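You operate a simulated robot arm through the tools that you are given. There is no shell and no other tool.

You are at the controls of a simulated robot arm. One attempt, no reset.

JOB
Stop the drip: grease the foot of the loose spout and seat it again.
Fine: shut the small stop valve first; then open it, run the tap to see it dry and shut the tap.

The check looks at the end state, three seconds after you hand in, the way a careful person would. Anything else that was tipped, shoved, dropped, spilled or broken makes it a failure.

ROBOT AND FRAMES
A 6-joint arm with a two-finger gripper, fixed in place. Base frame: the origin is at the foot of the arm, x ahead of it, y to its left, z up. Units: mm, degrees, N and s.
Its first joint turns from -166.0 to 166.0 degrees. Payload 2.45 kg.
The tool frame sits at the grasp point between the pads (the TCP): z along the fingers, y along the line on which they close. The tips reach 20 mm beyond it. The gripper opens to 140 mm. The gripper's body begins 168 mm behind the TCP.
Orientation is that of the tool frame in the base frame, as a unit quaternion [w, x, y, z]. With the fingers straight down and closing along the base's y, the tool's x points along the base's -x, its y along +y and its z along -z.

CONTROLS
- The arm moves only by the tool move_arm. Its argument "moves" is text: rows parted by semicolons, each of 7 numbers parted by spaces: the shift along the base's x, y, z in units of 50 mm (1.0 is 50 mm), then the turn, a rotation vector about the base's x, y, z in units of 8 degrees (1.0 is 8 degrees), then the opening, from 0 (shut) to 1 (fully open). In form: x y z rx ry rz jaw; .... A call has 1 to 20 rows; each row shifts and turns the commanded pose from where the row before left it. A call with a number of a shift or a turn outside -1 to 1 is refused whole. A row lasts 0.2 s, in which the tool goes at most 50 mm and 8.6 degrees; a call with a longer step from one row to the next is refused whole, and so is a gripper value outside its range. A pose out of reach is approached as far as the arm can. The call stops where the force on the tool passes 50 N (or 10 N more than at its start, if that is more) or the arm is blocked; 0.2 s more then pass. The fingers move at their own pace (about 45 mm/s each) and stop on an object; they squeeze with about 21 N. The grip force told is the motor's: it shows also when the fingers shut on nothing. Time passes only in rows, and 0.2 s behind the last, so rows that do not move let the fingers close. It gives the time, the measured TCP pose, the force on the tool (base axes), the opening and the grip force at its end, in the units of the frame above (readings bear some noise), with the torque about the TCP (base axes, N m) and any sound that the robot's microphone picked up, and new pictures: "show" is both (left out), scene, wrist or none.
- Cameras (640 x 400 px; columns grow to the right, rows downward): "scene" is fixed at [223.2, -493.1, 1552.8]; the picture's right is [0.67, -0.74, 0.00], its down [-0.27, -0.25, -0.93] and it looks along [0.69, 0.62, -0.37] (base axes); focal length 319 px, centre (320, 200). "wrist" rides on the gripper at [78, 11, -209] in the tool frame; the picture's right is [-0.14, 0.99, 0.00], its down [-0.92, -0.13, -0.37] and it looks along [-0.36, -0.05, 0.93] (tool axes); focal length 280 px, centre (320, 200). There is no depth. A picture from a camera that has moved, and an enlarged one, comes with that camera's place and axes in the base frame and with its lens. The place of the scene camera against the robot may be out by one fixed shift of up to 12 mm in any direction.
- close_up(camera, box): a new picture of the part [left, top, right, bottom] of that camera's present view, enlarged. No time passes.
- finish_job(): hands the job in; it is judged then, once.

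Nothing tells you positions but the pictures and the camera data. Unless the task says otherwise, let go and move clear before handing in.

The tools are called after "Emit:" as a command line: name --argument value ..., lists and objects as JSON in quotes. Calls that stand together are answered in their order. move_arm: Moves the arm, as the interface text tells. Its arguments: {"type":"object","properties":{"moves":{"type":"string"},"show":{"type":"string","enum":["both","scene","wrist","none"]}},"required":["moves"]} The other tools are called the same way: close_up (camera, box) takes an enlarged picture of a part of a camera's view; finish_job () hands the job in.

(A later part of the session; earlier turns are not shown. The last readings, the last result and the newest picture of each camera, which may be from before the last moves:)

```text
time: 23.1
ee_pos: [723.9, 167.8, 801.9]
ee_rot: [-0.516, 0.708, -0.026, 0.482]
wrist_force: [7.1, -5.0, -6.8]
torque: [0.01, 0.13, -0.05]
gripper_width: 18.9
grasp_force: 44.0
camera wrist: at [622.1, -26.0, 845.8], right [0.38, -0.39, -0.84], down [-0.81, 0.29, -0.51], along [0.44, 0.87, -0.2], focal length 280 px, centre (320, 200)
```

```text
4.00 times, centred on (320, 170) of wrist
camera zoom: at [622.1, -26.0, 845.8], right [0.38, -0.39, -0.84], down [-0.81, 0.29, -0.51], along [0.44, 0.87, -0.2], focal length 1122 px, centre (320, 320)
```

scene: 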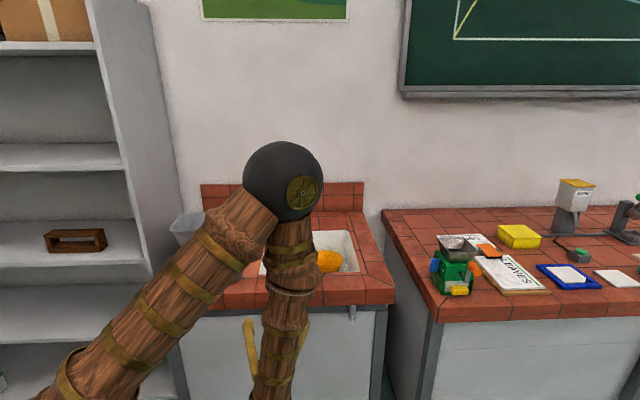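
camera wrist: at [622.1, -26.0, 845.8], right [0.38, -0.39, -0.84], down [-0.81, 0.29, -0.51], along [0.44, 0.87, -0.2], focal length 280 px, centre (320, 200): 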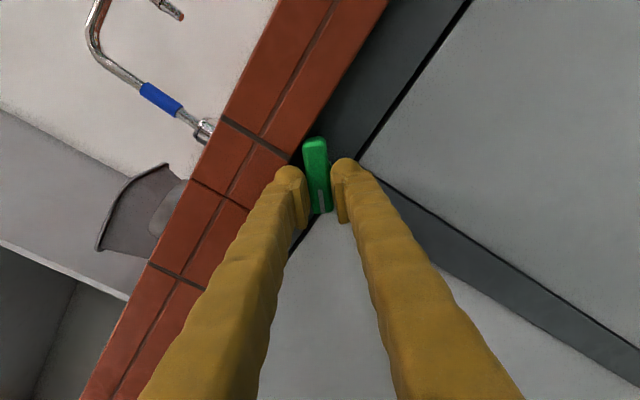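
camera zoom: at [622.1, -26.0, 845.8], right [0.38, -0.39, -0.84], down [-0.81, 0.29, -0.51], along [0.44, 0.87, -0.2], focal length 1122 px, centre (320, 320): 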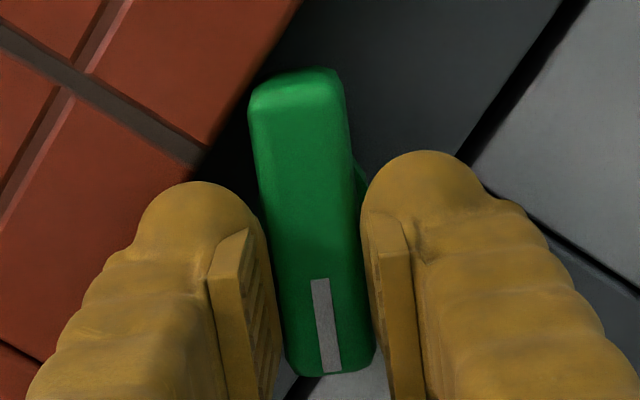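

The upper fingertip meets the counter edge again at this angle, so gripping further won't do. I'll release, back out, roll the tool upright, and finish by pushing the lever's lower end up from underneath with closed fingers.

Emit:
move_arm --moves "-0.02 -0.02 -0.02 0 0 0 0.18;-0.1 -0.1 -0.02 0 0 0 0.2;-0.3 -0.3 0 0 0 0 0.25;-0.3 -0.3 0 0 0 0 0.3;0 0 0 -0.7 -0.7 0 0.2;0 0 0 -0.7 -0.7 0 0.1;0 0 0 -0.7 -0.7 0 0;0 0 0 -0.7 -0.7 0 0;0 0 0 -0.7 -0.7 0 0;0 0 0 -0.7 -0.7 0 0;0 0 0 -0.13 -0.13 0 0;0 0 0 0 0 0 0" --show "both"

Emit:
close_up --camera "wrist" --box '[240, 120, 400, 220]'

```text
time: 25.7
ee_pos: [689.1, 131.1, 799.9]
ee_rot: [-0.271, 0.652, 0.271, 0.654]
wrist_force: [-0.9, 1.0, 0.6]
torque: [-0.02, -0.01, 0.0]
gripper_width: 0.0
grasp_force: 20.5
camera wrist: at [548.7, -23.8, 877.7], right [0.7, -0.7, -0.14], down [-0.35, -0.17, -0.92], along [0.62, 0.69, -0.36], focal length 280 px, centre (320, 200)
```

scene: 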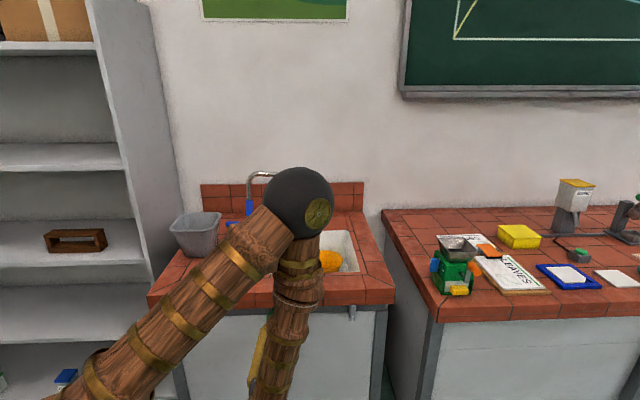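
wrist: 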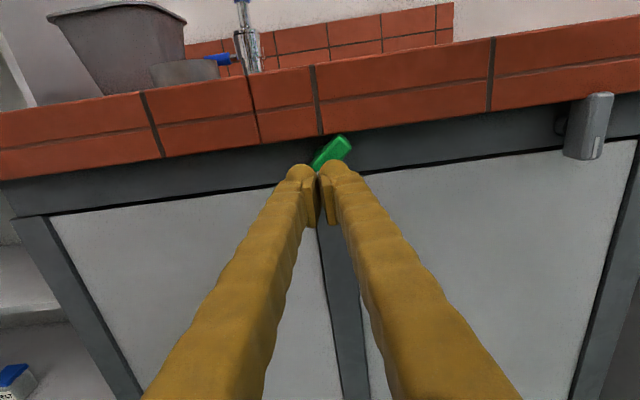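

```text
4.00 times, centred on (320, 170) of wrist
camera zoom: at [548.7, -23.8, 877.7], right [0.7, -0.7, -0.14], down [-0.35, -0.17, -0.92], along [0.62, 0.69, -0.36], focal length 1122 px, centre (320, 320)
```

zoom: 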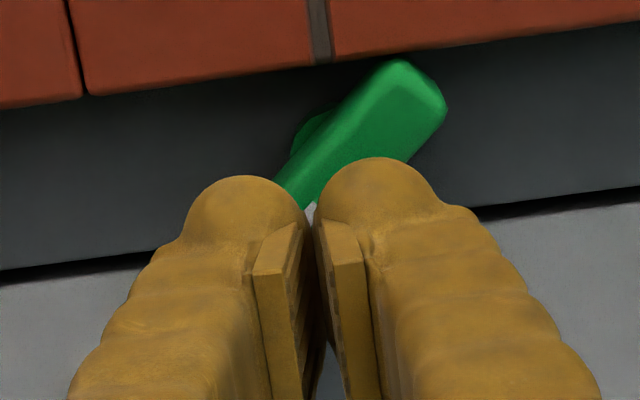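

The lever now stands at roughly 47° with its marker end down-left. I'll bring the closed fingers under its marker end.

Emit:
move_arm --moves "-0.136 0.136 -0.42 0 0 0 0;0 0 -0.42 0 0 0 0;0.35 0.35 0 0 0 0 0;0.35 0.35 0 0 0 0 0;0 0 0 0 0 0 0" --show "wrist"

Emit:
close_up --camera "wrist" --box '[240, 100, 400, 200]'

```text
time: 26.9
ee_pos: [718.0, 173.9, 757.4]
ee_rot: [-0.27, 0.653, 0.269, 0.654]
wrist_force: [-0.1, -0.3, -0.7]
torque: [0.02, 0.0, 0.0]
gripper_width: 0.2
grasp_force: 21.2
out of reach, approached as far as the arm can: row 1
camera wrist: at [577.4, 18.6, 834.8], right [0.7, -0.7, -0.14], down [-0.35, -0.17, -0.92], along [0.62, 0.69, -0.36], focal length 280 px, centre (320, 200)
```

wrist: 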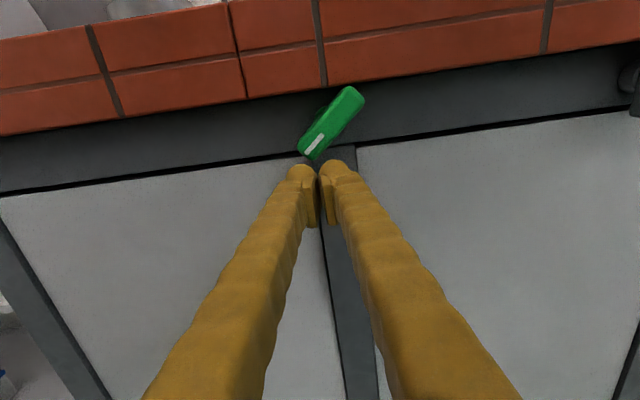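

```text
4.00 times, centred on (320, 150) of wrist
camera zoom: at [577.4, 18.6, 834.8], right [0.7, -0.7, -0.14], down [-0.35, -0.17, -0.92], along [0.62, 0.69, -0.36], focal length 1122 px, centre (320, 400)
```

zoom: 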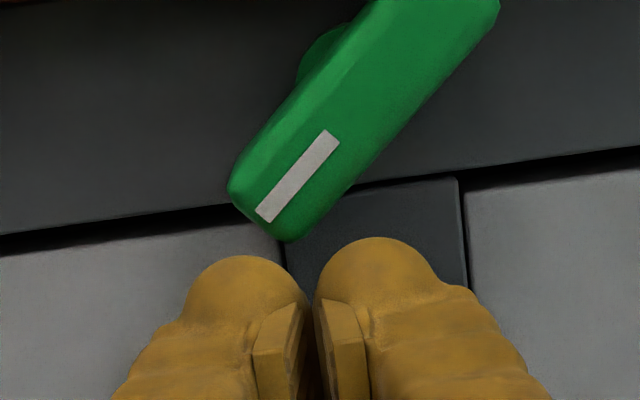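

The fingers are just under the lever's marker end. I'll push up gently.

Emit:
move_arm --moves "0 0 0.1 0 0 0 0;0 0 0.1 0 0 0 0;0 0 0.1 0 0 0 0;0 0 0.1 0 0 0 0;0 0 0.08 0 0 0 0;0 0 0 0 0 0 0" --show "wrist"

Emit:
close_up --camera "wrist" --box '[240, 100, 400, 200]'

```text
time: 27.6
ee_pos: [715.0, 175.7, 764.2]
ee_rot: [-0.273, 0.656, 0.271, 0.649]
wrist_force: [-3.4, 2.9, -4.8]
torque: [-0.11, -0.01, 0.03]
gripper_width: 0.1
grasp_force: 21.3
stopped in row 3: the force on the tool passed its limit at 59 N (the readings are from after the stop); the commanded pose is now the measured one
camera wrist: at [576.4, 20.2, 843.7], right [0.7, -0.7, -0.14], down [-0.36, -0.17, -0.92], along [0.62, 0.69, -0.37], focal length 280 px, centre (320, 200)
```

wrist: 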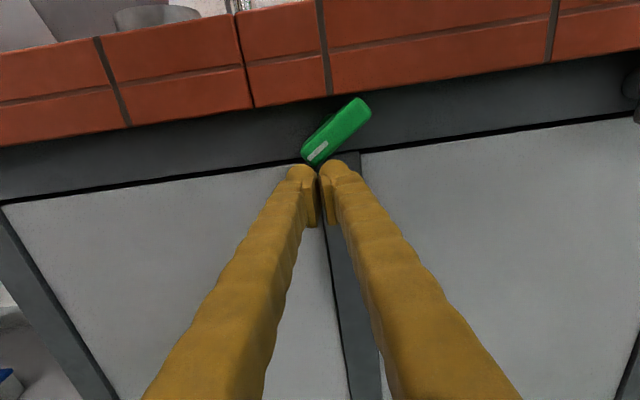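

```text
4.00 times, centred on (320, 150) of wrist
camera zoom: at [576.4, 20.2, 843.7], right [0.7, -0.7, -0.14], down [-0.36, -0.17, -0.92], along [0.62, 0.69, -0.37], focal length 1122 px, centre (320, 400)
```

zoom: 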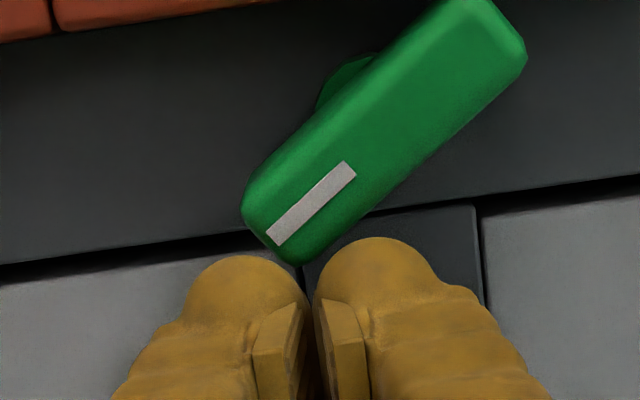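

The lever turned a few degrees but pushing straight up jams. I'll instead roll the closed fingers to the lever's angle and push perpendicular to it, following its arc.

Emit:
move_arm --moves "0 0 -0.2 0 0 0 0;0.152 -0.152 0 0.7 0.7 0 0;0.152 -0.152 0 0.7 0.7 0 0;0 0 0 0.7 0.7 0 0;0 0 0 0.7 0.7 0 0;0 0 0 0.7 0.7 0 0;0 0 0 0.7 0.7 0 0;0 0 0.2 0.22 0.22 0 0;0 0 0.12 0 0 0 0;0 0 0 0 0 0 0" --show "wrist"

Emit:
close_up --camera "wrist" --box '[240, 100, 400, 200]'

```text
time: 29.7
ee_pos: [729.6, 161.5, 768.3]
ee_rot: [-0.521, 0.711, -0.033, 0.472]
wrist_force: [3.0, 0.4, -8.6]
torque: [-0.1, 0.09, -0.02]
gripper_width: 0.0
grasp_force: 21.3
stopped in row 10: the force on the tool passed its limit at 53 N (the readings are from after the stop); the commanded pose is now the measured one
camera wrist: at [631.8, -34.4, 811.3], right [0.37, -0.37, -0.85], down [-0.83, 0.29, -0.48], along [0.43, 0.88, -0.2], focal length 280 px, centre (320, 200)
```

wrist: 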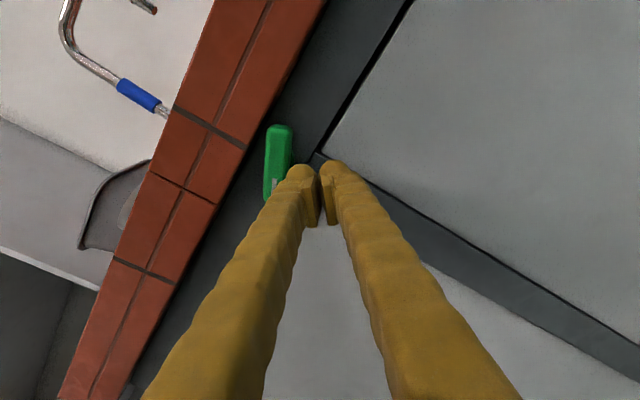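

```text
4.00 times, centred on (320, 150) of wrist
camera zoom: at [631.8, -34.4, 811.3], right [0.37, -0.37, -0.85], down [-0.83, 0.29, -0.48], along [0.43, 0.88, -0.2], focal length 1122 px, centre (320, 400)
```

zoom: 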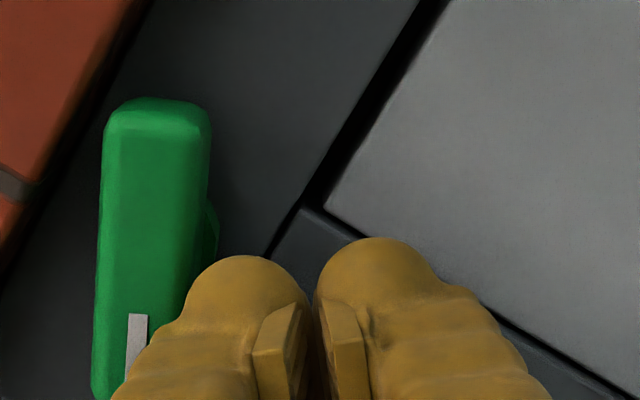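

The finger's side now lies against the lever. I'll push slowly along an arc about the pivot, rolling with it at 2° per row.

Emit:
move_arm --moves "-0.0215 0.0215 0.0027 0.177 0.177 0 0;-0.0215 0.0215 0.0027 0.177 0.177 0 0;-0.0215 0.0215 0.0027 0.177 0.177 0 0;-0.0215 0.0215 0.0027 0.177 0.177 0 0;-0.0215 0.0215 0.0027 0.177 0.177 0 0;-0.0208 0.0208 0.0079 0.177 0.177 0 0;-0.0208 0.0208 0.0079 0.177 0.177 0 0;-0.0208 0.0208 0.0079 0.177 0.177 0 0;-0.0208 0.0208 0.0079 0.177 0.177 0 0;-0.0208 0.0208 0.0079 0.177 0.177 0 0" --show "wrist"

Emit:
close_up --camera "wrist" --box '[240, 100, 400, 200]'

```text
time: 31.9
ee_pos: [720.4, 170.6, 771.1]
ee_rot: [-0.598, 0.693, -0.154, 0.373]
wrist_force: [6.6, -6.6, -33.1]
torque: [0.05, 0.55, -0.08]
gripper_width: 0.0
grasp_force: 20.5
camera wrist: at [628.8, -31.8, 787.7], right [0.14, -0.15, -0.98], down [-0.91, 0.38, -0.18], along [0.4, 0.92, -0.08], focal length 280 px, centre (320, 200)
```

wrist: 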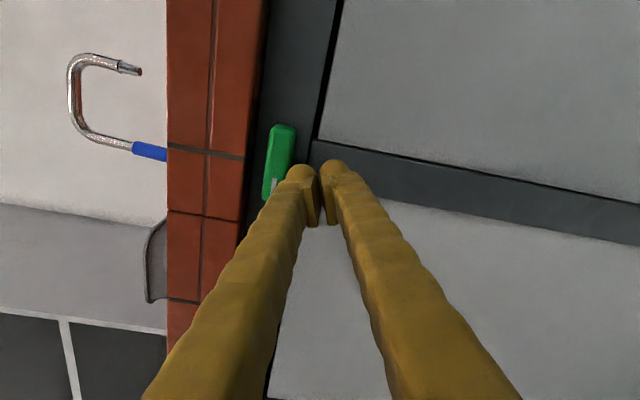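

```text
4.00 times, centred on (320, 150) of wrist
camera zoom: at [628.8, -31.8, 787.7], right [0.14, -0.15, -0.98], down [-0.91, 0.38, -0.18], along [0.4, 0.92, -0.08], focal length 1122 px, centre (320, 400)
```

zoom: 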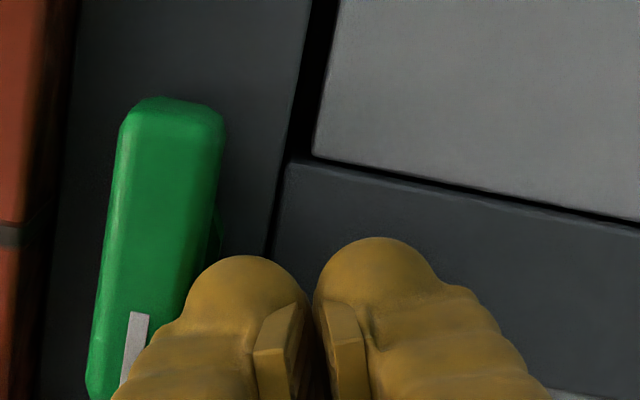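

The lever now reads as level (about 90°), with 33 N resisting. I'll push 1 mm more to confirm it is at its end stop.

Emit:
move_arm --moves "0 0 0.01 0 0 0 0;0 0 0.01 0 0 0 0;0 0 0 0 0 0 0" --show "none"

```text
time: 32.7
ee_pos: [719.6, 171.6, 773.1]
ee_rot: [-0.599, 0.692, -0.154, 0.373]
wrist_force: [-22.7, -26.2, 13.3]
torque: [0.74, -0.8, -0.08]
gripper_width: 0.0
grasp_force: 21.2
```

I'll back off and look at the lever squarely.

Emit:
move_arm --moves "-0.2 -0.2 -0.1 0 0 0 0;-0.4 -0.4 -0.2 -0.7 -0.7 0 0;-0.3 -0.3 0 -0.7 -0.7 0 0;0 0 0 -0.7 -0.7 0 0;0 0 0 -0.7 -0.7 0 0;0 0 0 -0.7 -0.7 0 0;0 0 0 -0.7 -0.7 0 0;0 0 0 -0.7 -0.7 0 0;0 0 0 -0.7 -0.7 0 0;0 0 0 -0.47 -0.47 0 0;0 0 0 0 0 0 0" --show "both"

Emit:
close_up --camera "wrist" --box '[260, 80, 388, 160]'

```text
time: 35.1
ee_pos: [674.9, 127.5, 756.9]
ee_rot: [-0.278, 0.662, 0.259, 0.646]
wrist_force: [0.2, -0.1, 0.4]
torque: [0.02, 0.02, -0.01]
gripper_width: 0.0
grasp_force: 20.8
camera wrist: at [536.6, -29.7, 836.6], right [0.69, -0.7, -0.17], down [-0.38, -0.15, -0.91], along [0.61, 0.7, -0.37], focal length 280 px, centre (320, 200)
```

scene: 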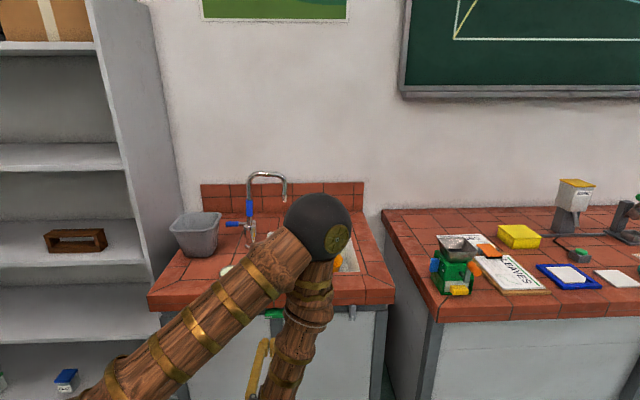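
wrist: 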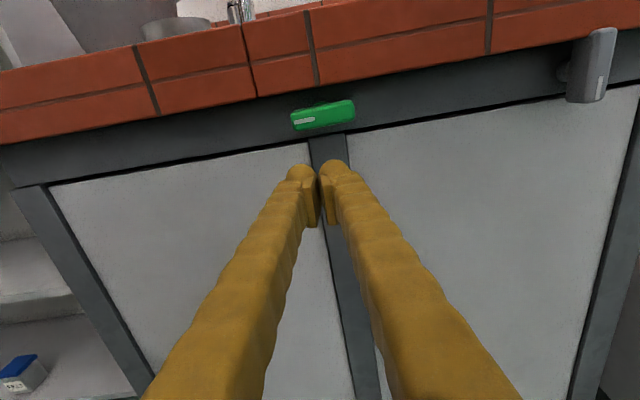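

```text
5.00 times, centred on (324, 120) of wrist
camera zoom: at [536.6, -29.7, 836.6], right [0.69, -0.7, -0.17], down [-0.38, -0.15, -0.91], along [0.61, 0.7, -0.37], focal length 1402 px, centre (300, 600)
```

zoom: 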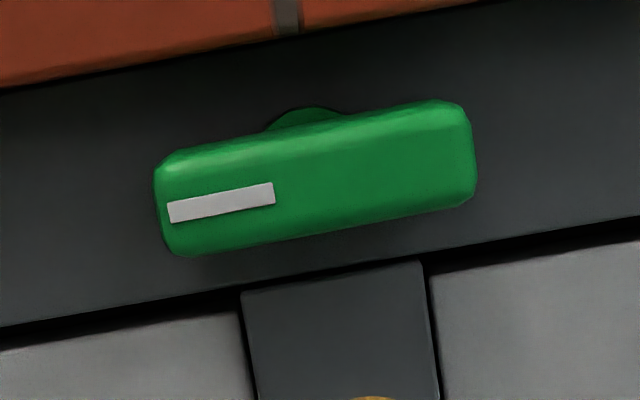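

The green valve lever is now level — shut. Next I'll rise and move to a viewpoint in front of the tap to study its lever and the spout foot.

Emit:
move_arm --moves "0 0 0.98 -0.168 -0.168 0 0;0 0 0.98 0 0 0 0.1;0 0 0.98 0 0 0 0.2;0 0 0.98 0 0 0 0.3;0 0 0.98 0 0 0 0.4;0 0 0.98 0 0 0 0.5;0 0 0.98 0 0 0 0.5;0.1793 0.9193 0 0 0 0 0.5;0.1793 0.9193 0 0 0 0 0.5;0.1793 0.9193 0 0 0 0 0.5;0.1793 0.9193 0 0 0 0 0.5;0.1793 0.9193 0 0 0 0 0.5;0.1793 0.9193 0 0 0 0 0.5;0 0 0 0 0 0 0.5" --show "both"

Emit:
close_up --camera "wrist" --box '[240, 150, 400, 270]'

```text
time: 38.1
ee_pos: [760.7, 394.4, 1091.4]
ee_rot: [-0.267, 0.657, 0.27, 0.651]
wrist_force: [0.0, 0.5, -0.6]
torque: [0.0, -0.01, 0.01]
gripper_width: 69.9
grasp_force: 0.0
out of reach, approached as far as the arm can: row 1, 2, 3
camera wrist: at [621.4, 239.8, 1173.2], right [0.7, -0.7, -0.14], down [-0.36, -0.18, -0.92], along [0.62, 0.69, -0.38], focal length 280 px, centre (320, 200)
```

scene: 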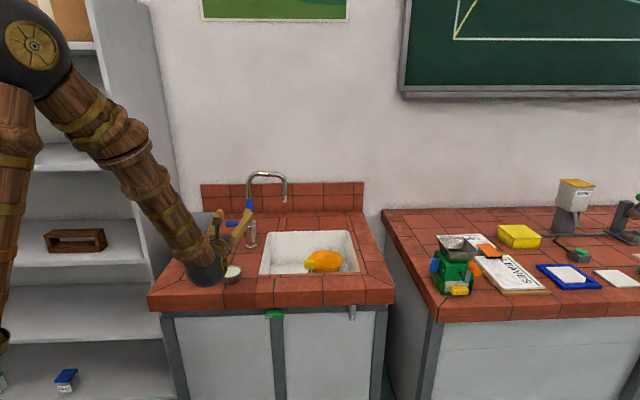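
wrist: 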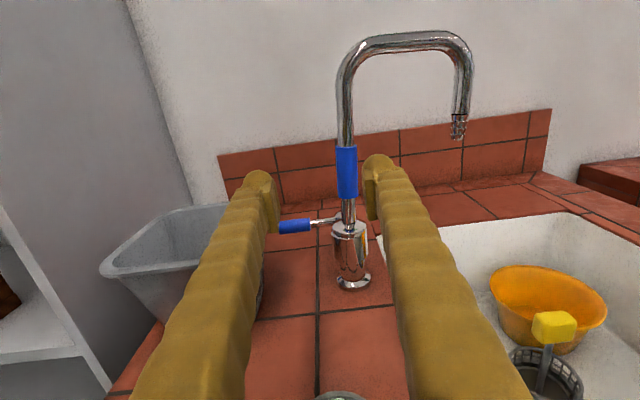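

```text
3.33 times, centred on (320, 210) of wrist
camera zoom: at [621.4, 239.8, 1173.2], right [0.7, -0.7, -0.14], down [-0.36, -0.18, -0.92], along [0.62, 0.69, -0.38], focal length 935 px, centre (320, 167)
```

zoom: 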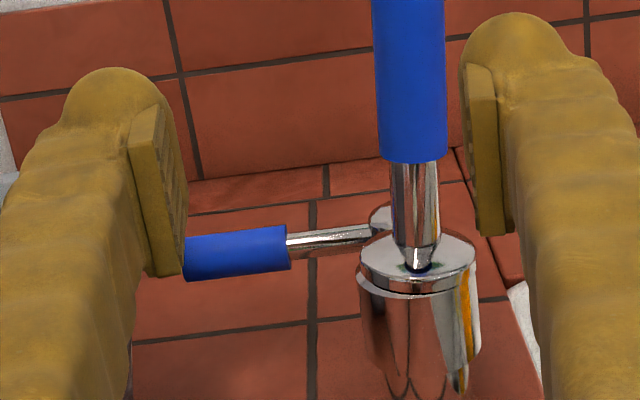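

The tap is clear now: the lever goes left from a hub behind the spout. I'll shift left and up to see that hub.

Emit:
move_arm --moves "-0.5 0.5 0.6 0 0 0 0.5;-0.5 0.5 0.6 0 0 -0.6 0.5;0 0 0 0 0 -0.6 0.5;0 0 0 0 0 0 0.5" --show "wrist"

Emit:
close_up --camera "wrist" --box '[290, 190, 450, 310]'

```text
time: 39.1
ee_pos: [717.0, 435.9, 1154.6]
ee_rot: [-0.244, 0.667, 0.247, 0.659]
wrist_force: [-0.4, 0.5, 0.8]
torque: [0.0, 0.02, 0.03]
gripper_width: 69.9
grasp_force: 0.0
out of reach, approached as far as the arm can: row 2, 3
camera wrist: at [566.4, 292.7, 1234.6], right [0.64, -0.75, -0.14], down [-0.37, -0.15, -0.92], along [0.67, 0.64, -0.38], focal length 280 px, centre (320, 200)
```

wrist: 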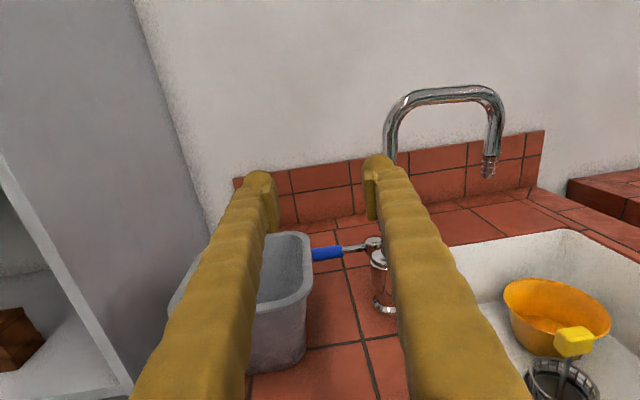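

```text
3.33 times, centred on (370, 250) of wrist
camera zoom: at [566.4, 292.7, 1234.6], right [0.64, -0.75, -0.14], down [-0.37, -0.15, -0.92], along [0.67, 0.64, -0.38], focal length 935 px, centre (153, 33)
```

zoom: 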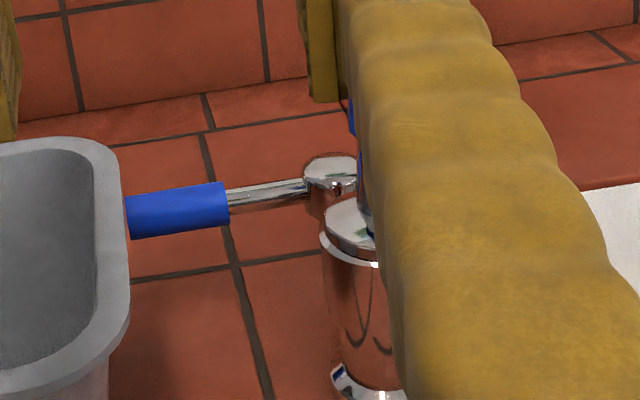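

The hub is an upright cylinder about 80 mm behind the tap; the lever handle lies near e=173–228, n≈1027, z≈962, just clear of the bin. I'll back away and turn the tool so that the fingers can straddle the handle from front-above.

Emit:
move_arm --moves "-0.5 -0.5 0.8 0 0 0.55 0.5;0 0 0 -0.7 -0.7 0 0.5;0 0 0 -0.7 -0.7 0 0.5;0 0 0 -0.7 -0.7 0 0.5;0 0 0 -0.7 -0.7 0 0.5;0 0 0 -0.7 -0.7 0 0.5;0 0 0 -0.7 -0.7 0 0.5;0 0 0 -0.7 -0.7 0 0.5;0 0 0 -0.7 -0.7 0 0.5;0 0 0 -0.7 -0.7 0 0.5;0 0 0 -0.7 -0.7 0 0.5;0 0 0 -0.7 -0.7 0 0.5;0 0 0 -0.25 -0.25 0 0.5;0 0 0 -0.707 0.707 0 0.5;0 0 0 -0.707 0.707 0 0.5;0 0 0 -0.707 0.707 0 0.5;0 0 0 -0.707 0.707 0 0.5;0 0 0 -0.707 0.707 0 0.5;0 0 0 -0.4 0.4 0 0.5;0 0 0 0 0 0 0.5" --show "both"

```text
refused: row 1 steps farther than a row can; nothing moved
```

The first step was slightly too long; I'll resend with a shorter one.

Emit:
move_arm --moves "-0.45 -0.45 0.6 0 0 0.55 0.5;0 0 0 -0.7 -0.7 0 0.5;0 0 0 -0.7 -0.7 0 0.5;0 0 0 -0.7 -0.7 0 0.5;0 0 0 -0.7 -0.7 0 0.5;0 0 0 -0.7 -0.7 0 0.5;0 0 0 -0.7 -0.7 0 0.5;0 0 0 -0.7 -0.7 0 0.5;0 0 0 -0.7 -0.7 0 0.5;0 0 0 -0.7 -0.7 0 0.5;0 0 0 -0.7 -0.7 0 0.5;0 0 0 -0.7 -0.7 0 0.5;0 0 0 -0.25 -0.25 0 0.5;0 0 0 -0.707 0.707 0 0.5;0 0 0 -0.707 0.707 0 0.5;0 0 0 -0.707 0.707 0 0.5;0 0 0 -0.707 0.707 0 0.5;0 0 0 -0.707 0.707 0 0.5;0 0 0 -0.4 0.4 0 0.5;0 0 0 0 0 0 0.5" --show "both"

```text
time: 43.3
ee_pos: [692.2, 415.3, 1184.2]
ee_rot: [0.152, 0.357, 0.85, 0.356]
wrist_force: [0.1, 0.0, -0.3]
torque: [0.06, -0.01, 0.02]
gripper_width: 70.1
grasp_force: 0.0
camera wrist: at [537.3, 373.0, 1338.5], right [0.59, 0.39, 0.71], down [0.39, -0.9, 0.17], along [0.71, 0.17, -0.69], focal length 280 px, centre (320, 200)
```

scene: 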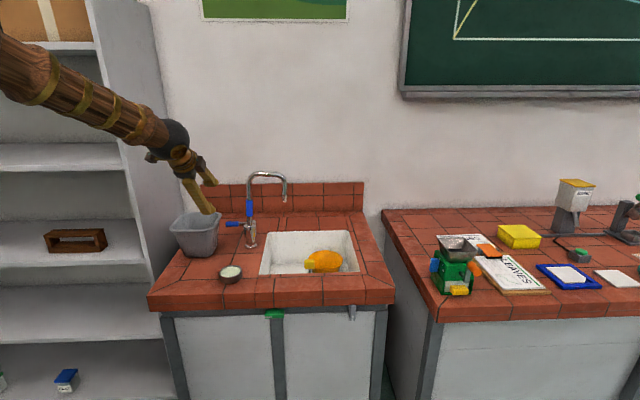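
wrist: 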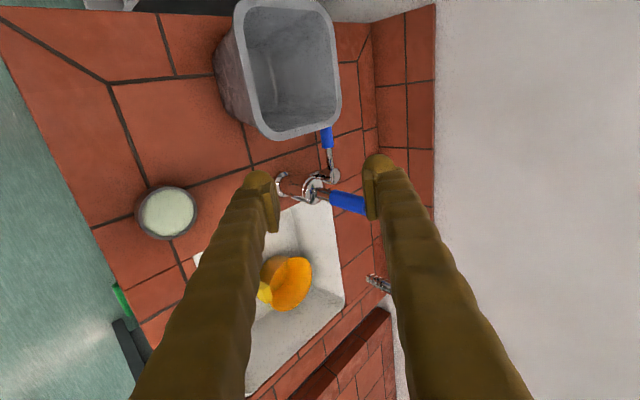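

The tool is now rolled so the fingers open in the vertical-forward plane. I'll enlarge to place the lever relative to the bin.

Emit:
close_up --camera "wrist" --box '[260, 110, 420, 230]'

```text
3.33 times, centred on (340, 170) of wrist
camera zoom: at [537.3, 373.0, 1338.5], right [0.59, 0.39, 0.71], down [0.39, -0.9, 0.17], along [0.71, 0.17, -0.69], focal length 935 px, centre (253, 300)
```

zoom: 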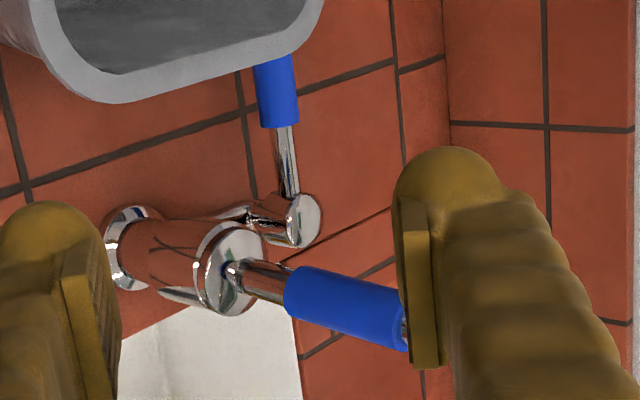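

The geometry agrees across views: handle right end at e≈229, n≈1028, z≈962, hub at e≈288, n≈1033. I'll move to a pre-grasp point about 110 mm short of the handle along the finger axis.

Emit:
move_arm --moves "0.424 0.358 -0.483 0 0 0 0.4;0.424 0.358 -0.483 0 0 0 0.4;0.424 0.358 -0.483 0 0 0 0.4;0.424 0.358 -0.483 0 0 0 0.4;0.424 0.358 -0.483 0 0 0 0.4;0.424 0.358 -0.483 0 0 0 0.4;0 0 0 0 0 0 0.4" --show "both"

Emit:
close_up --camera "wrist" --box '[240, 110, 400, 230]'

```text
time: 44.9
ee_pos: [819.3, 524.5, 1038.8]
ee_rot: [0.152, 0.356, 0.851, 0.355]
wrist_force: [0.0, 0.4, -0.8]
torque: [-0.01, -0.01, 0.0]
gripper_width: 56.3
grasp_force: 0.1
camera wrist: at [663.7, 481.1, 1192.6], right [0.59, 0.39, 0.71], down [0.39, -0.9, 0.17], along [0.71, 0.17, -0.69], focal length 280 px, centre (320, 200)
```

scene: 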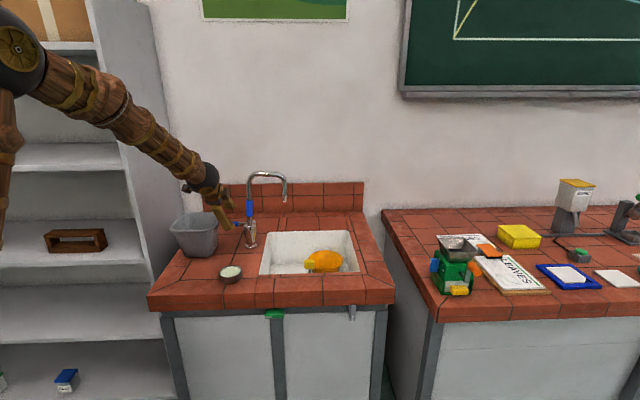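
wrist: 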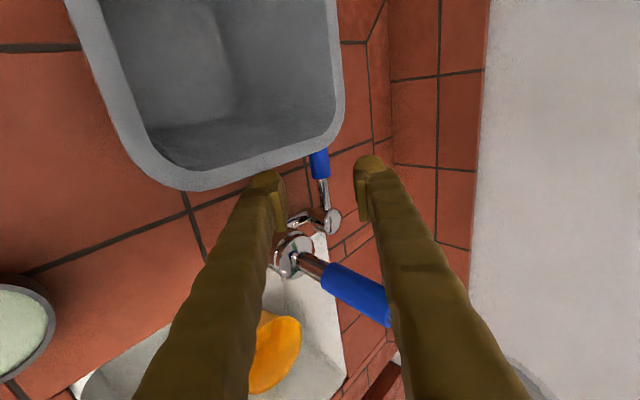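

```text
3.33 times, centred on (320, 170) of wrist
camera zoom: at [663.7, 481.1, 1192.6], right [0.59, 0.39, 0.71], down [0.39, -0.9, 0.17], along [0.71, 0.17, -0.69], focal length 935 px, centre (320, 300)
```

zoom: 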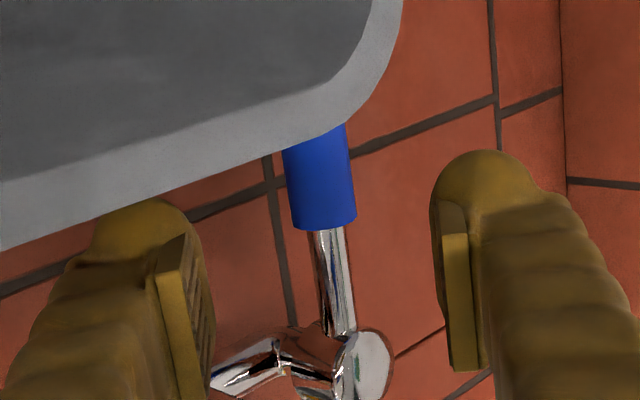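

The bin's right rim is at e≈178 and the fingers clear it by about 12 mm; the handle is centred between the fingers. I'll advance halfway and check.

Emit:
move_arm --moves "0.257 0.215 -0.333 0 0 0 0.4;0.257 0.215 -0.333 0 0 0 0.4;0.257 0.215 -0.333 0 0 0 0.4;0 0 0 0 0 0 0.4" --show "wrist"

Emit:
close_up --camera "wrist" --box '[240, 110, 400, 230]'

```text
time: 45.9
ee_pos: [859.4, 555.6, 989.8]
ee_rot: [0.152, 0.356, 0.852, 0.354]
wrist_force: [0.6, 0.5, -0.2]
torque: [0.01, 0.04, -0.02]
gripper_width: 55.9
grasp_force: 0.0
camera wrist: at [701.6, 513.2, 1143.1], right [0.59, 0.39, 0.71], down [0.39, -0.9, 0.17], along [0.71, 0.17, -0.69], focal length 280 px, centre (320, 200)
```

wrist: 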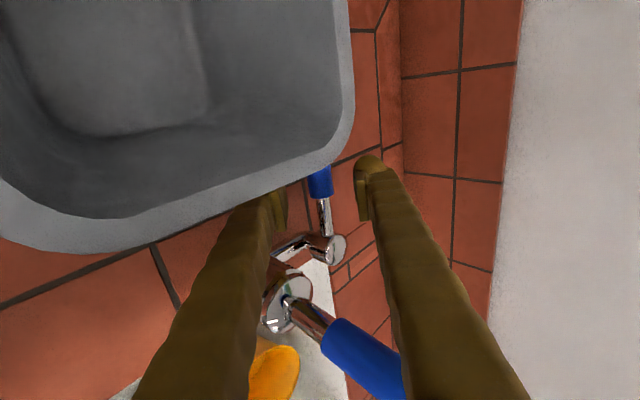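

```text
3.33 times, centred on (320, 170) of wrist
camera zoom: at [701.6, 513.2, 1143.1], right [0.59, 0.39, 0.71], down [0.39, -0.9, 0.17], along [0.71, 0.17, -0.69], focal length 935 px, centre (320, 300)
```

zoom: 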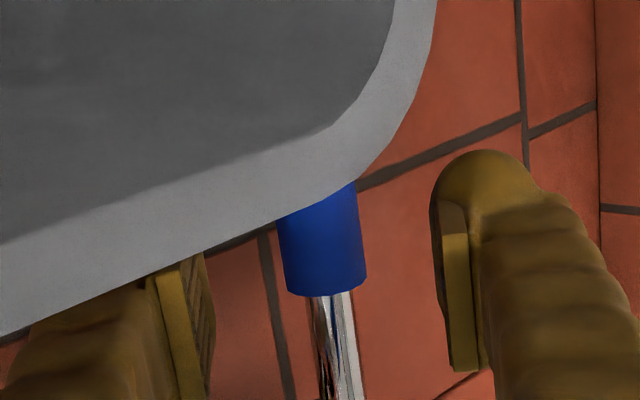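

Clear so far: the front finger passes just right of the bin and the handle is centred. I'll go the rest of the way and close on the handle.

Emit:
move_arm --moves "0.187 0.187 -0.278 0 0 0 0.4;0.187 0.187 -0.278 0 0 0 0.4;0 0 0 0 0 0 0.4" --show "wrist"

Emit:
close_up --camera "scene" --box '[190, 190, 290, 265]'

```text
time: 46.7
ee_pos: [876.6, 573.8, 961.9]
ee_rot: [0.152, 0.357, 0.851, 0.355]
wrist_force: [-0.3, -0.2, 0.2]
torque: [0.01, 0.01, -0.02]
gripper_width: 56.1
grasp_force: 0.1
camera wrist: at [720.4, 532.7, 1114.8], right [0.59, 0.39, 0.71], down [0.39, -0.9, 0.17], along [0.71, 0.17, -0.69], focal length 280 px, centre (320, 200)
```

wrist: 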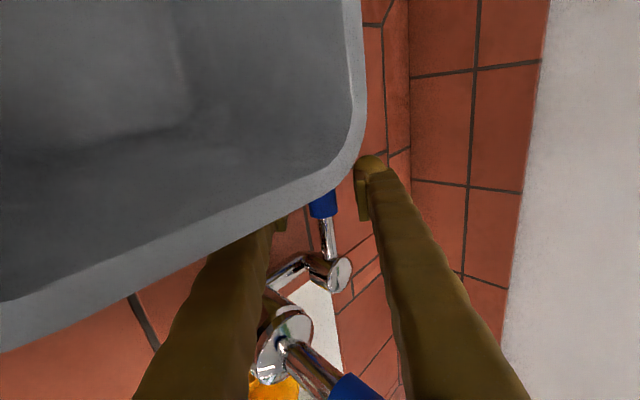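

```text
5.33 times, centred on (240, 228) of scene
camera zoom: at [223.2, -493.1, 1552.8], right [0.67, -0.74, 0.0], down [-0.27, -0.25, -0.93], along [0.69, 0.62, -0.37], focal length 1700 px, centre (747, 53)
```

zoom: 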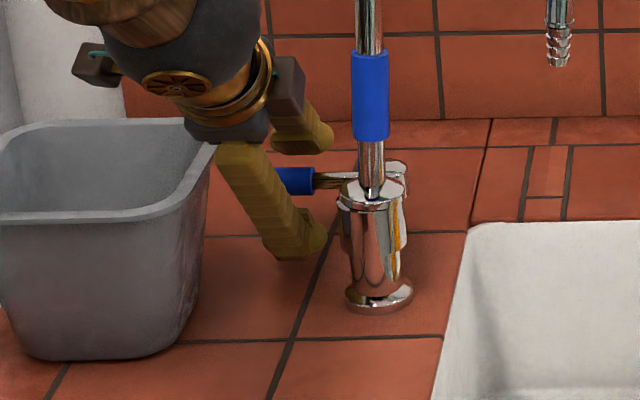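

The fingers straddle the lever, clear of the bin and tap. I'll close on the handle.

Emit:
move_arm --moves "0 0 0 0 0 0 0.2;0 0 0 0 0 0 0.1;0 0 0 0 0 0 0;0 0 0 0 0 0 0;0 0 0 0 0 0 0" --show "wrist"

Emit:
close_up --camera "scene" --box '[210, 200, 274, 250]'

```text
time: 47.9
ee_pos: [876.8, 574.5, 961.8]
ee_rot: [0.153, 0.356, 0.851, 0.356]
wrist_force: [13.3, 11.7, 9.3]
torque: [0.05, 0.11, 0.48]
gripper_width: 18.2
grasp_force: 43.8
camera wrist: at [720.6, 532.7, 1115.6], right [0.59, 0.39, 0.71], down [0.39, -0.9, 0.17], along [0.71, 0.17, -0.69], focal length 280 px, centre (320, 200)
```

wrist: 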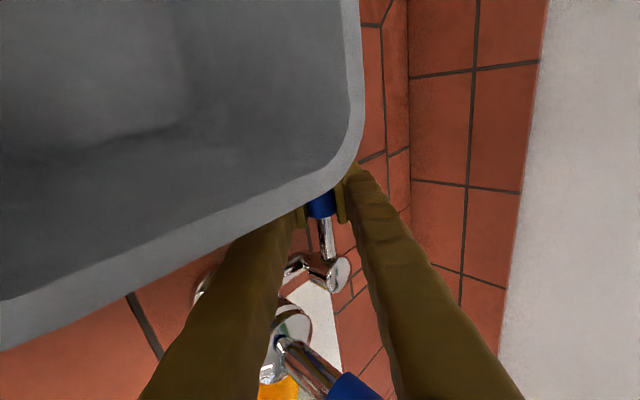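

```text
8.00 times, centred on (242, 225) of scene
camera zoom: at [223.2, -493.1, 1552.8], right [0.67, -0.74, 0.0], down [-0.27, -0.25, -0.93], along [0.69, 0.62, -0.37], focal length 2551 px, centre (944, 0)
```

zoom: 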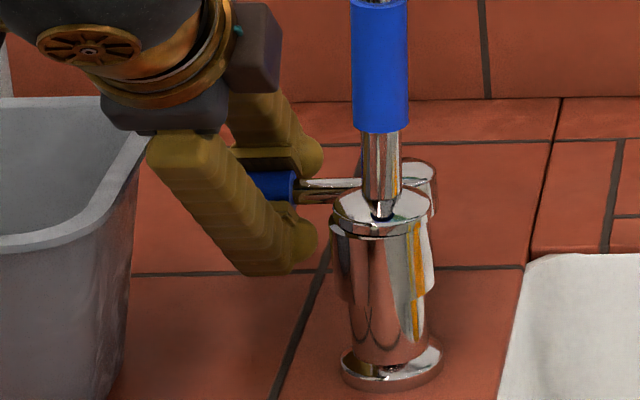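

Gripped at 18 mm. I'll test a small swing of the lever toward the front first and read the forces.

Emit:
move_arm --moves "-0.0319 -0.0411 0 0 0 0.25 0;-0.0319 -0.0411 0 0 0 0.25 0;0 0 0 0 0 0 0" --show "none"

```text
time: 48.4
ee_pos: [877.5, 574.3, 962.3]
ee_rot: [0.145, 0.338, 0.858, 0.359]
wrist_force: [13.5, 15.0, -6.0]
torque: [0.41, 0.52, -1.24]
gripper_width: 18.8
grasp_force: 44.5
stopped in row 2: the force on the tool passed its limit at 54 N (the readings are from after the stop); the commanded pose is now the measured one
```

Forward is blocked — that's the shut stop. I'll test the other way, toward the wall.

Emit:
move_arm --moves "0.02 0.022 0 0 0 -0.2 0;0.0346 0.039 0 0 0 -0.25 0;0.0346 0.039 0 0 0 -0.25 0;0 0 0 0 0 0 0" --show "none"

```text
time: 49.4
ee_pos: [880.9, 578.2, 962.7]
ee_rot: [0.163, 0.381, 0.84, 0.351]
wrist_force: [-4.7, -14.0, -2.0]
torque: [-0.04, -0.03, -0.91]
gripper_width: 18.4
grasp_force: 43.0
```

The lever moves toward the wall — that's the opening direction. I'll look whether any water flows at this small opening.

Emit:
move_arm --moves "0 0 0 0 0 0 0;0 0 0 0 0 0 0" --show "both"

Emit:
close_up --camera "scene" --box '[200, 160, 328, 260]'

```text
time: 50.0
ee_pos: [880.8, 579.4, 962.5]
ee_rot: [0.163, 0.381, 0.84, 0.351]
wrist_force: [-3.1, -20.4, -5.1]
torque: [-0.18, -0.14, -1.18]
gripper_width: 18.7
grasp_force: 43.6
camera wrist: at [722.0, 544.7, 1116.5], right [0.61, 0.36, 0.71], down [0.34, -0.92, 0.17], along [0.72, 0.13, -0.69], focal length 280 px, centre (320, 200)
```

scene: 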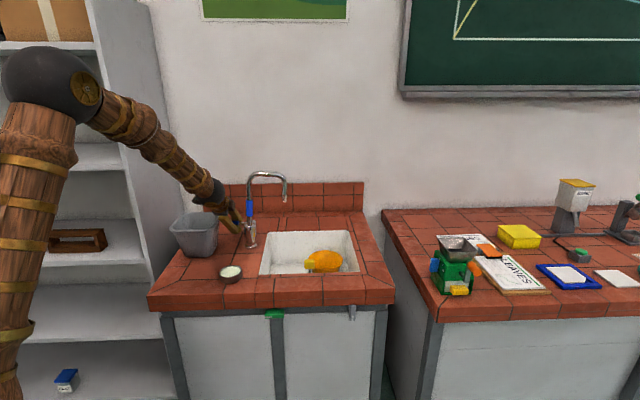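
wrist: 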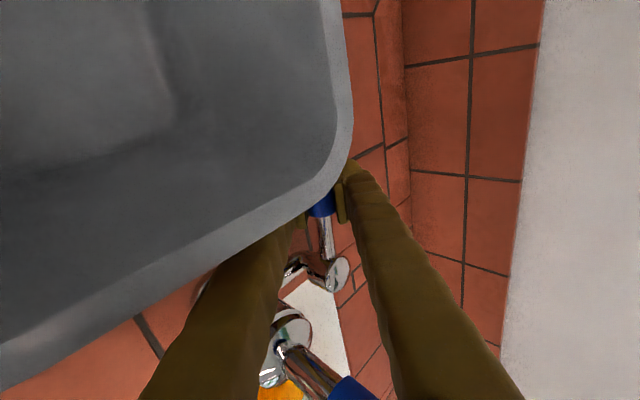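

```text
4.00 times, centred on (264, 210) of scene
camera zoom: at [223.2, -493.1, 1552.8], right [0.67, -0.74, 0.0], down [-0.27, -0.25, -0.93], along [0.69, 0.62, -0.37], focal length 1275 px, centre (544, 160)
```

zoom: 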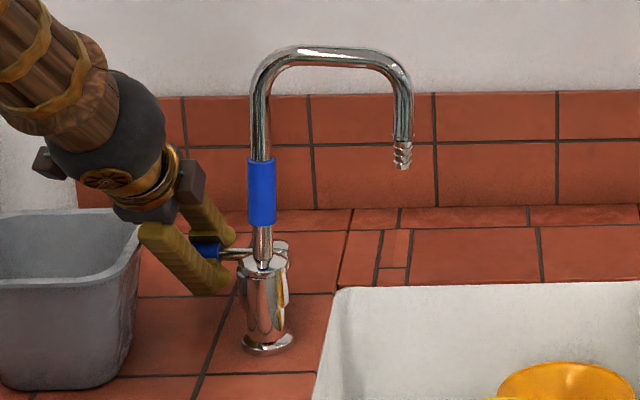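

No flow at this small opening. I'll open a bit further (keeping clear of the bin) to be sure the shut green valve is the right one.

Emit:
move_arm --moves "0.039 0.0347 0 0 0 -0.15 0;0.039 0.0347 0 0 0 -0.15 0;0.039 0.0347 0 0 0 -0.15 0;0.039 0.0347 0 0 0 -0.15 0;0 0 0 0 0 0 0" --show "scene"

Emit:
close_up --camera "scene" --box '[200, 160, 328, 260]'

```text
time: 51.2
ee_pos: [887.4, 584.2, 962.6]
ee_rot: [0.177, 0.415, 0.823, 0.345]
wrist_force: [-12.7, -27.8, -11.5]
torque: [0.27, 0.24, -1.83]
gripper_width: 19.3
grasp_force: 43.9
```

scene: 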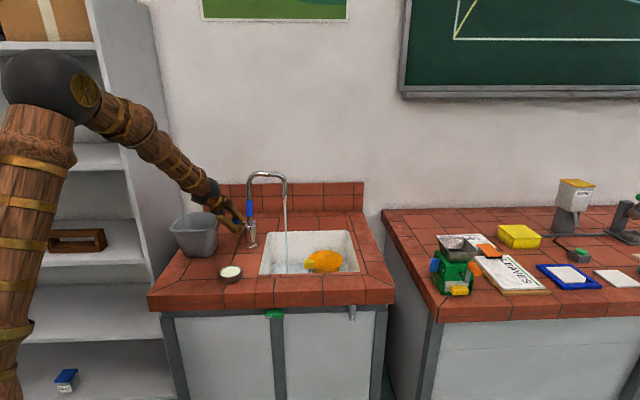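

```text
4.00 times, centred on (264, 210) of scene
camera zoom: at [223.2, -493.1, 1552.8], right [0.67, -0.74, 0.0], down [-0.27, -0.25, -0.93], along [0.69, 0.62, -0.37], focal length 1275 px, centre (544, 160)
```

zoom: 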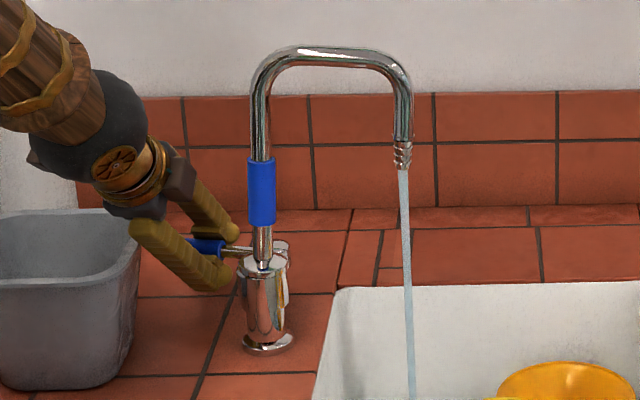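

Water runs — so the green valve does not feed this tap; good that I tested. I'll shut the tap again right away by reversing the lever to its stop.

Emit:
move_arm --moves "-0.039 -0.0347 0 0 0 0.15 0;-0.039 -0.0347 0 0 0 0.15 0;-0.039 -0.0347 0 0 0 0.15 0;-0.039 -0.0347 0 0 0 0.15 0;-0.0346 -0.039 0 0 0 0.25 0;-0.0346 -0.039 0 0 0 0.2 0;-0.015 -0.017 0 0 0 0 0;0 0 0 0 0 0 0" --show "scene"

Emit:
close_up --camera "scene" --box '[200, 160, 328, 260]'

```text
time: 53.0
ee_pos: [876.8, 574.7, 963.2]
ee_rot: [0.152, 0.353, 0.852, 0.356]
wrist_force: [3.4, 32.2, -18.2]
torque: [0.04, 0.04, 0.23]
gripper_width: 18.4
grasp_force: 43.7
```

scene: 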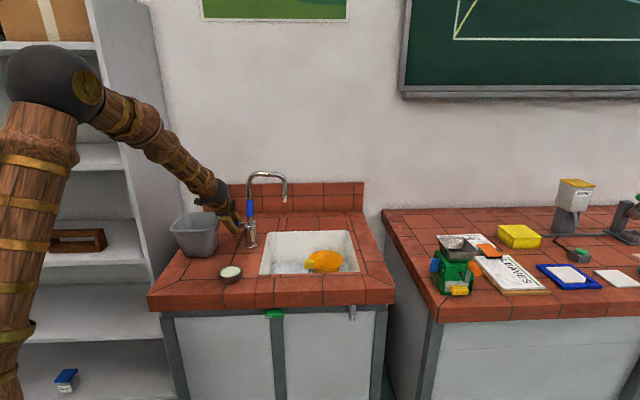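

```text
4.00 times, centred on (264, 210) of scene
camera zoom: at [223.2, -493.1, 1552.8], right [0.67, -0.74, 0.0], down [-0.27, -0.25, -0.93], along [0.69, 0.62, -0.37], focal length 1275 px, centre (544, 160)
```

zoom: 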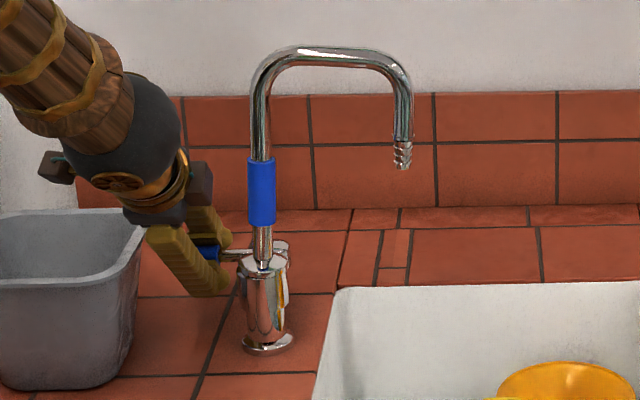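

The tap is shut and the stream has stopped. I'll release the lever, open the jaws and back straight out along the finger axis.

Emit:
move_arm --moves "0 0 0 0 0 0 0.15;0 0 0 0 0 0 0.3;0 0 0 0 0 0 0.4;0 0 0 0 0 0 0.4;-0.187 -0.187 0.278 0 0 0 0.4;-0.187 -0.187 0.278 0 0 0 0.4;-0.257 -0.215 0.333 0 0 0 0.4;-0.257 -0.215 0.333 0 0 0 0.4;-0.257 -0.215 0.333 0 0 0 0.4;-0.424 -0.358 0.483 0 0 0 0.5;-0.424 -0.358 0.483 0 0 0 0.5;0 0 0 0 0 0 0.5" --show "both"

Emit:
close_up --camera "scene" --box '[225, 215, 289, 255]'

Emit:
close_up --camera "wrist" --box '[240, 110, 400, 250]'

```text
time: 55.6
ee_pos: [776.2, 486.5, 1088.9]
ee_rot: [0.152, 0.354, 0.852, 0.356]
wrist_force: [0.5, 0.2, -0.4]
torque: [-0.02, -0.01, -0.01]
gripper_width: 70.2
grasp_force: 0.0
camera wrist: at [620.9, 443.4, 1242.3], right [0.59, 0.39, 0.71], down [0.4, -0.9, 0.17], along [0.71, 0.18, -0.68], focal length 280 px, centre (320, 200)
```

scene: 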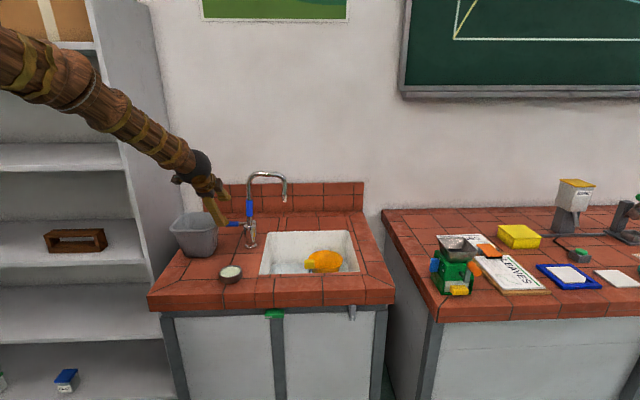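
wrist: 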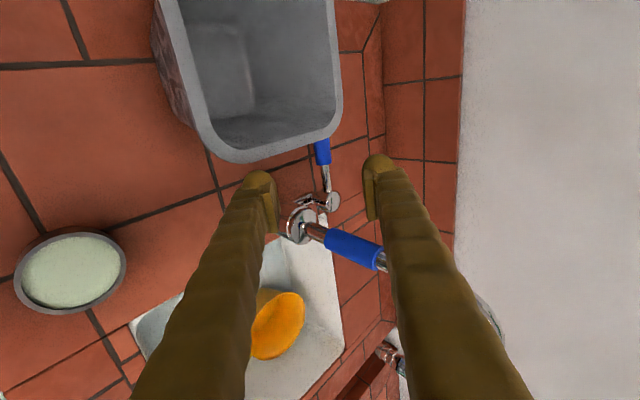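

```text
10.00 times, centred on (257, 235) of scene
camera zoom: at [223.2, -493.1, 1552.8], right [0.67, -0.74, 0.0], down [-0.27, -0.25, -0.93], along [0.69, 0.62, -0.37], focal length 3188 px, centre (950, -150)
```

zoom: 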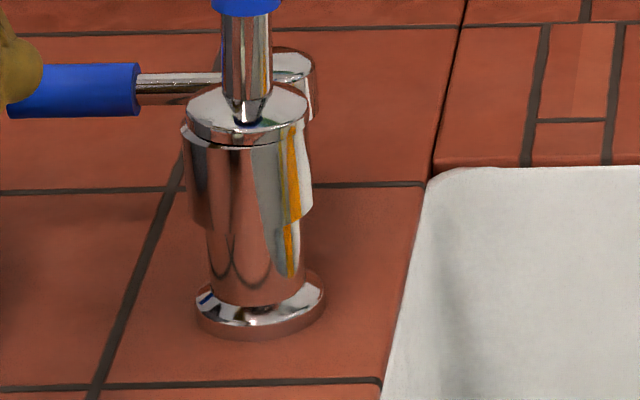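

```text
2.86 times, centred on (320, 180) of wrist
camera zoom: at [620.9, 443.4, 1242.3], right [0.59, 0.39, 0.71], down [0.4, -0.9, 0.17], along [0.71, 0.18, -0.68], focal length 801 px, centre (320, 257)
```

zoom: 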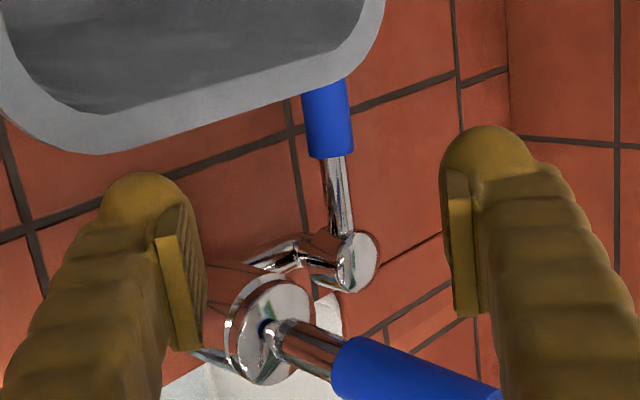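

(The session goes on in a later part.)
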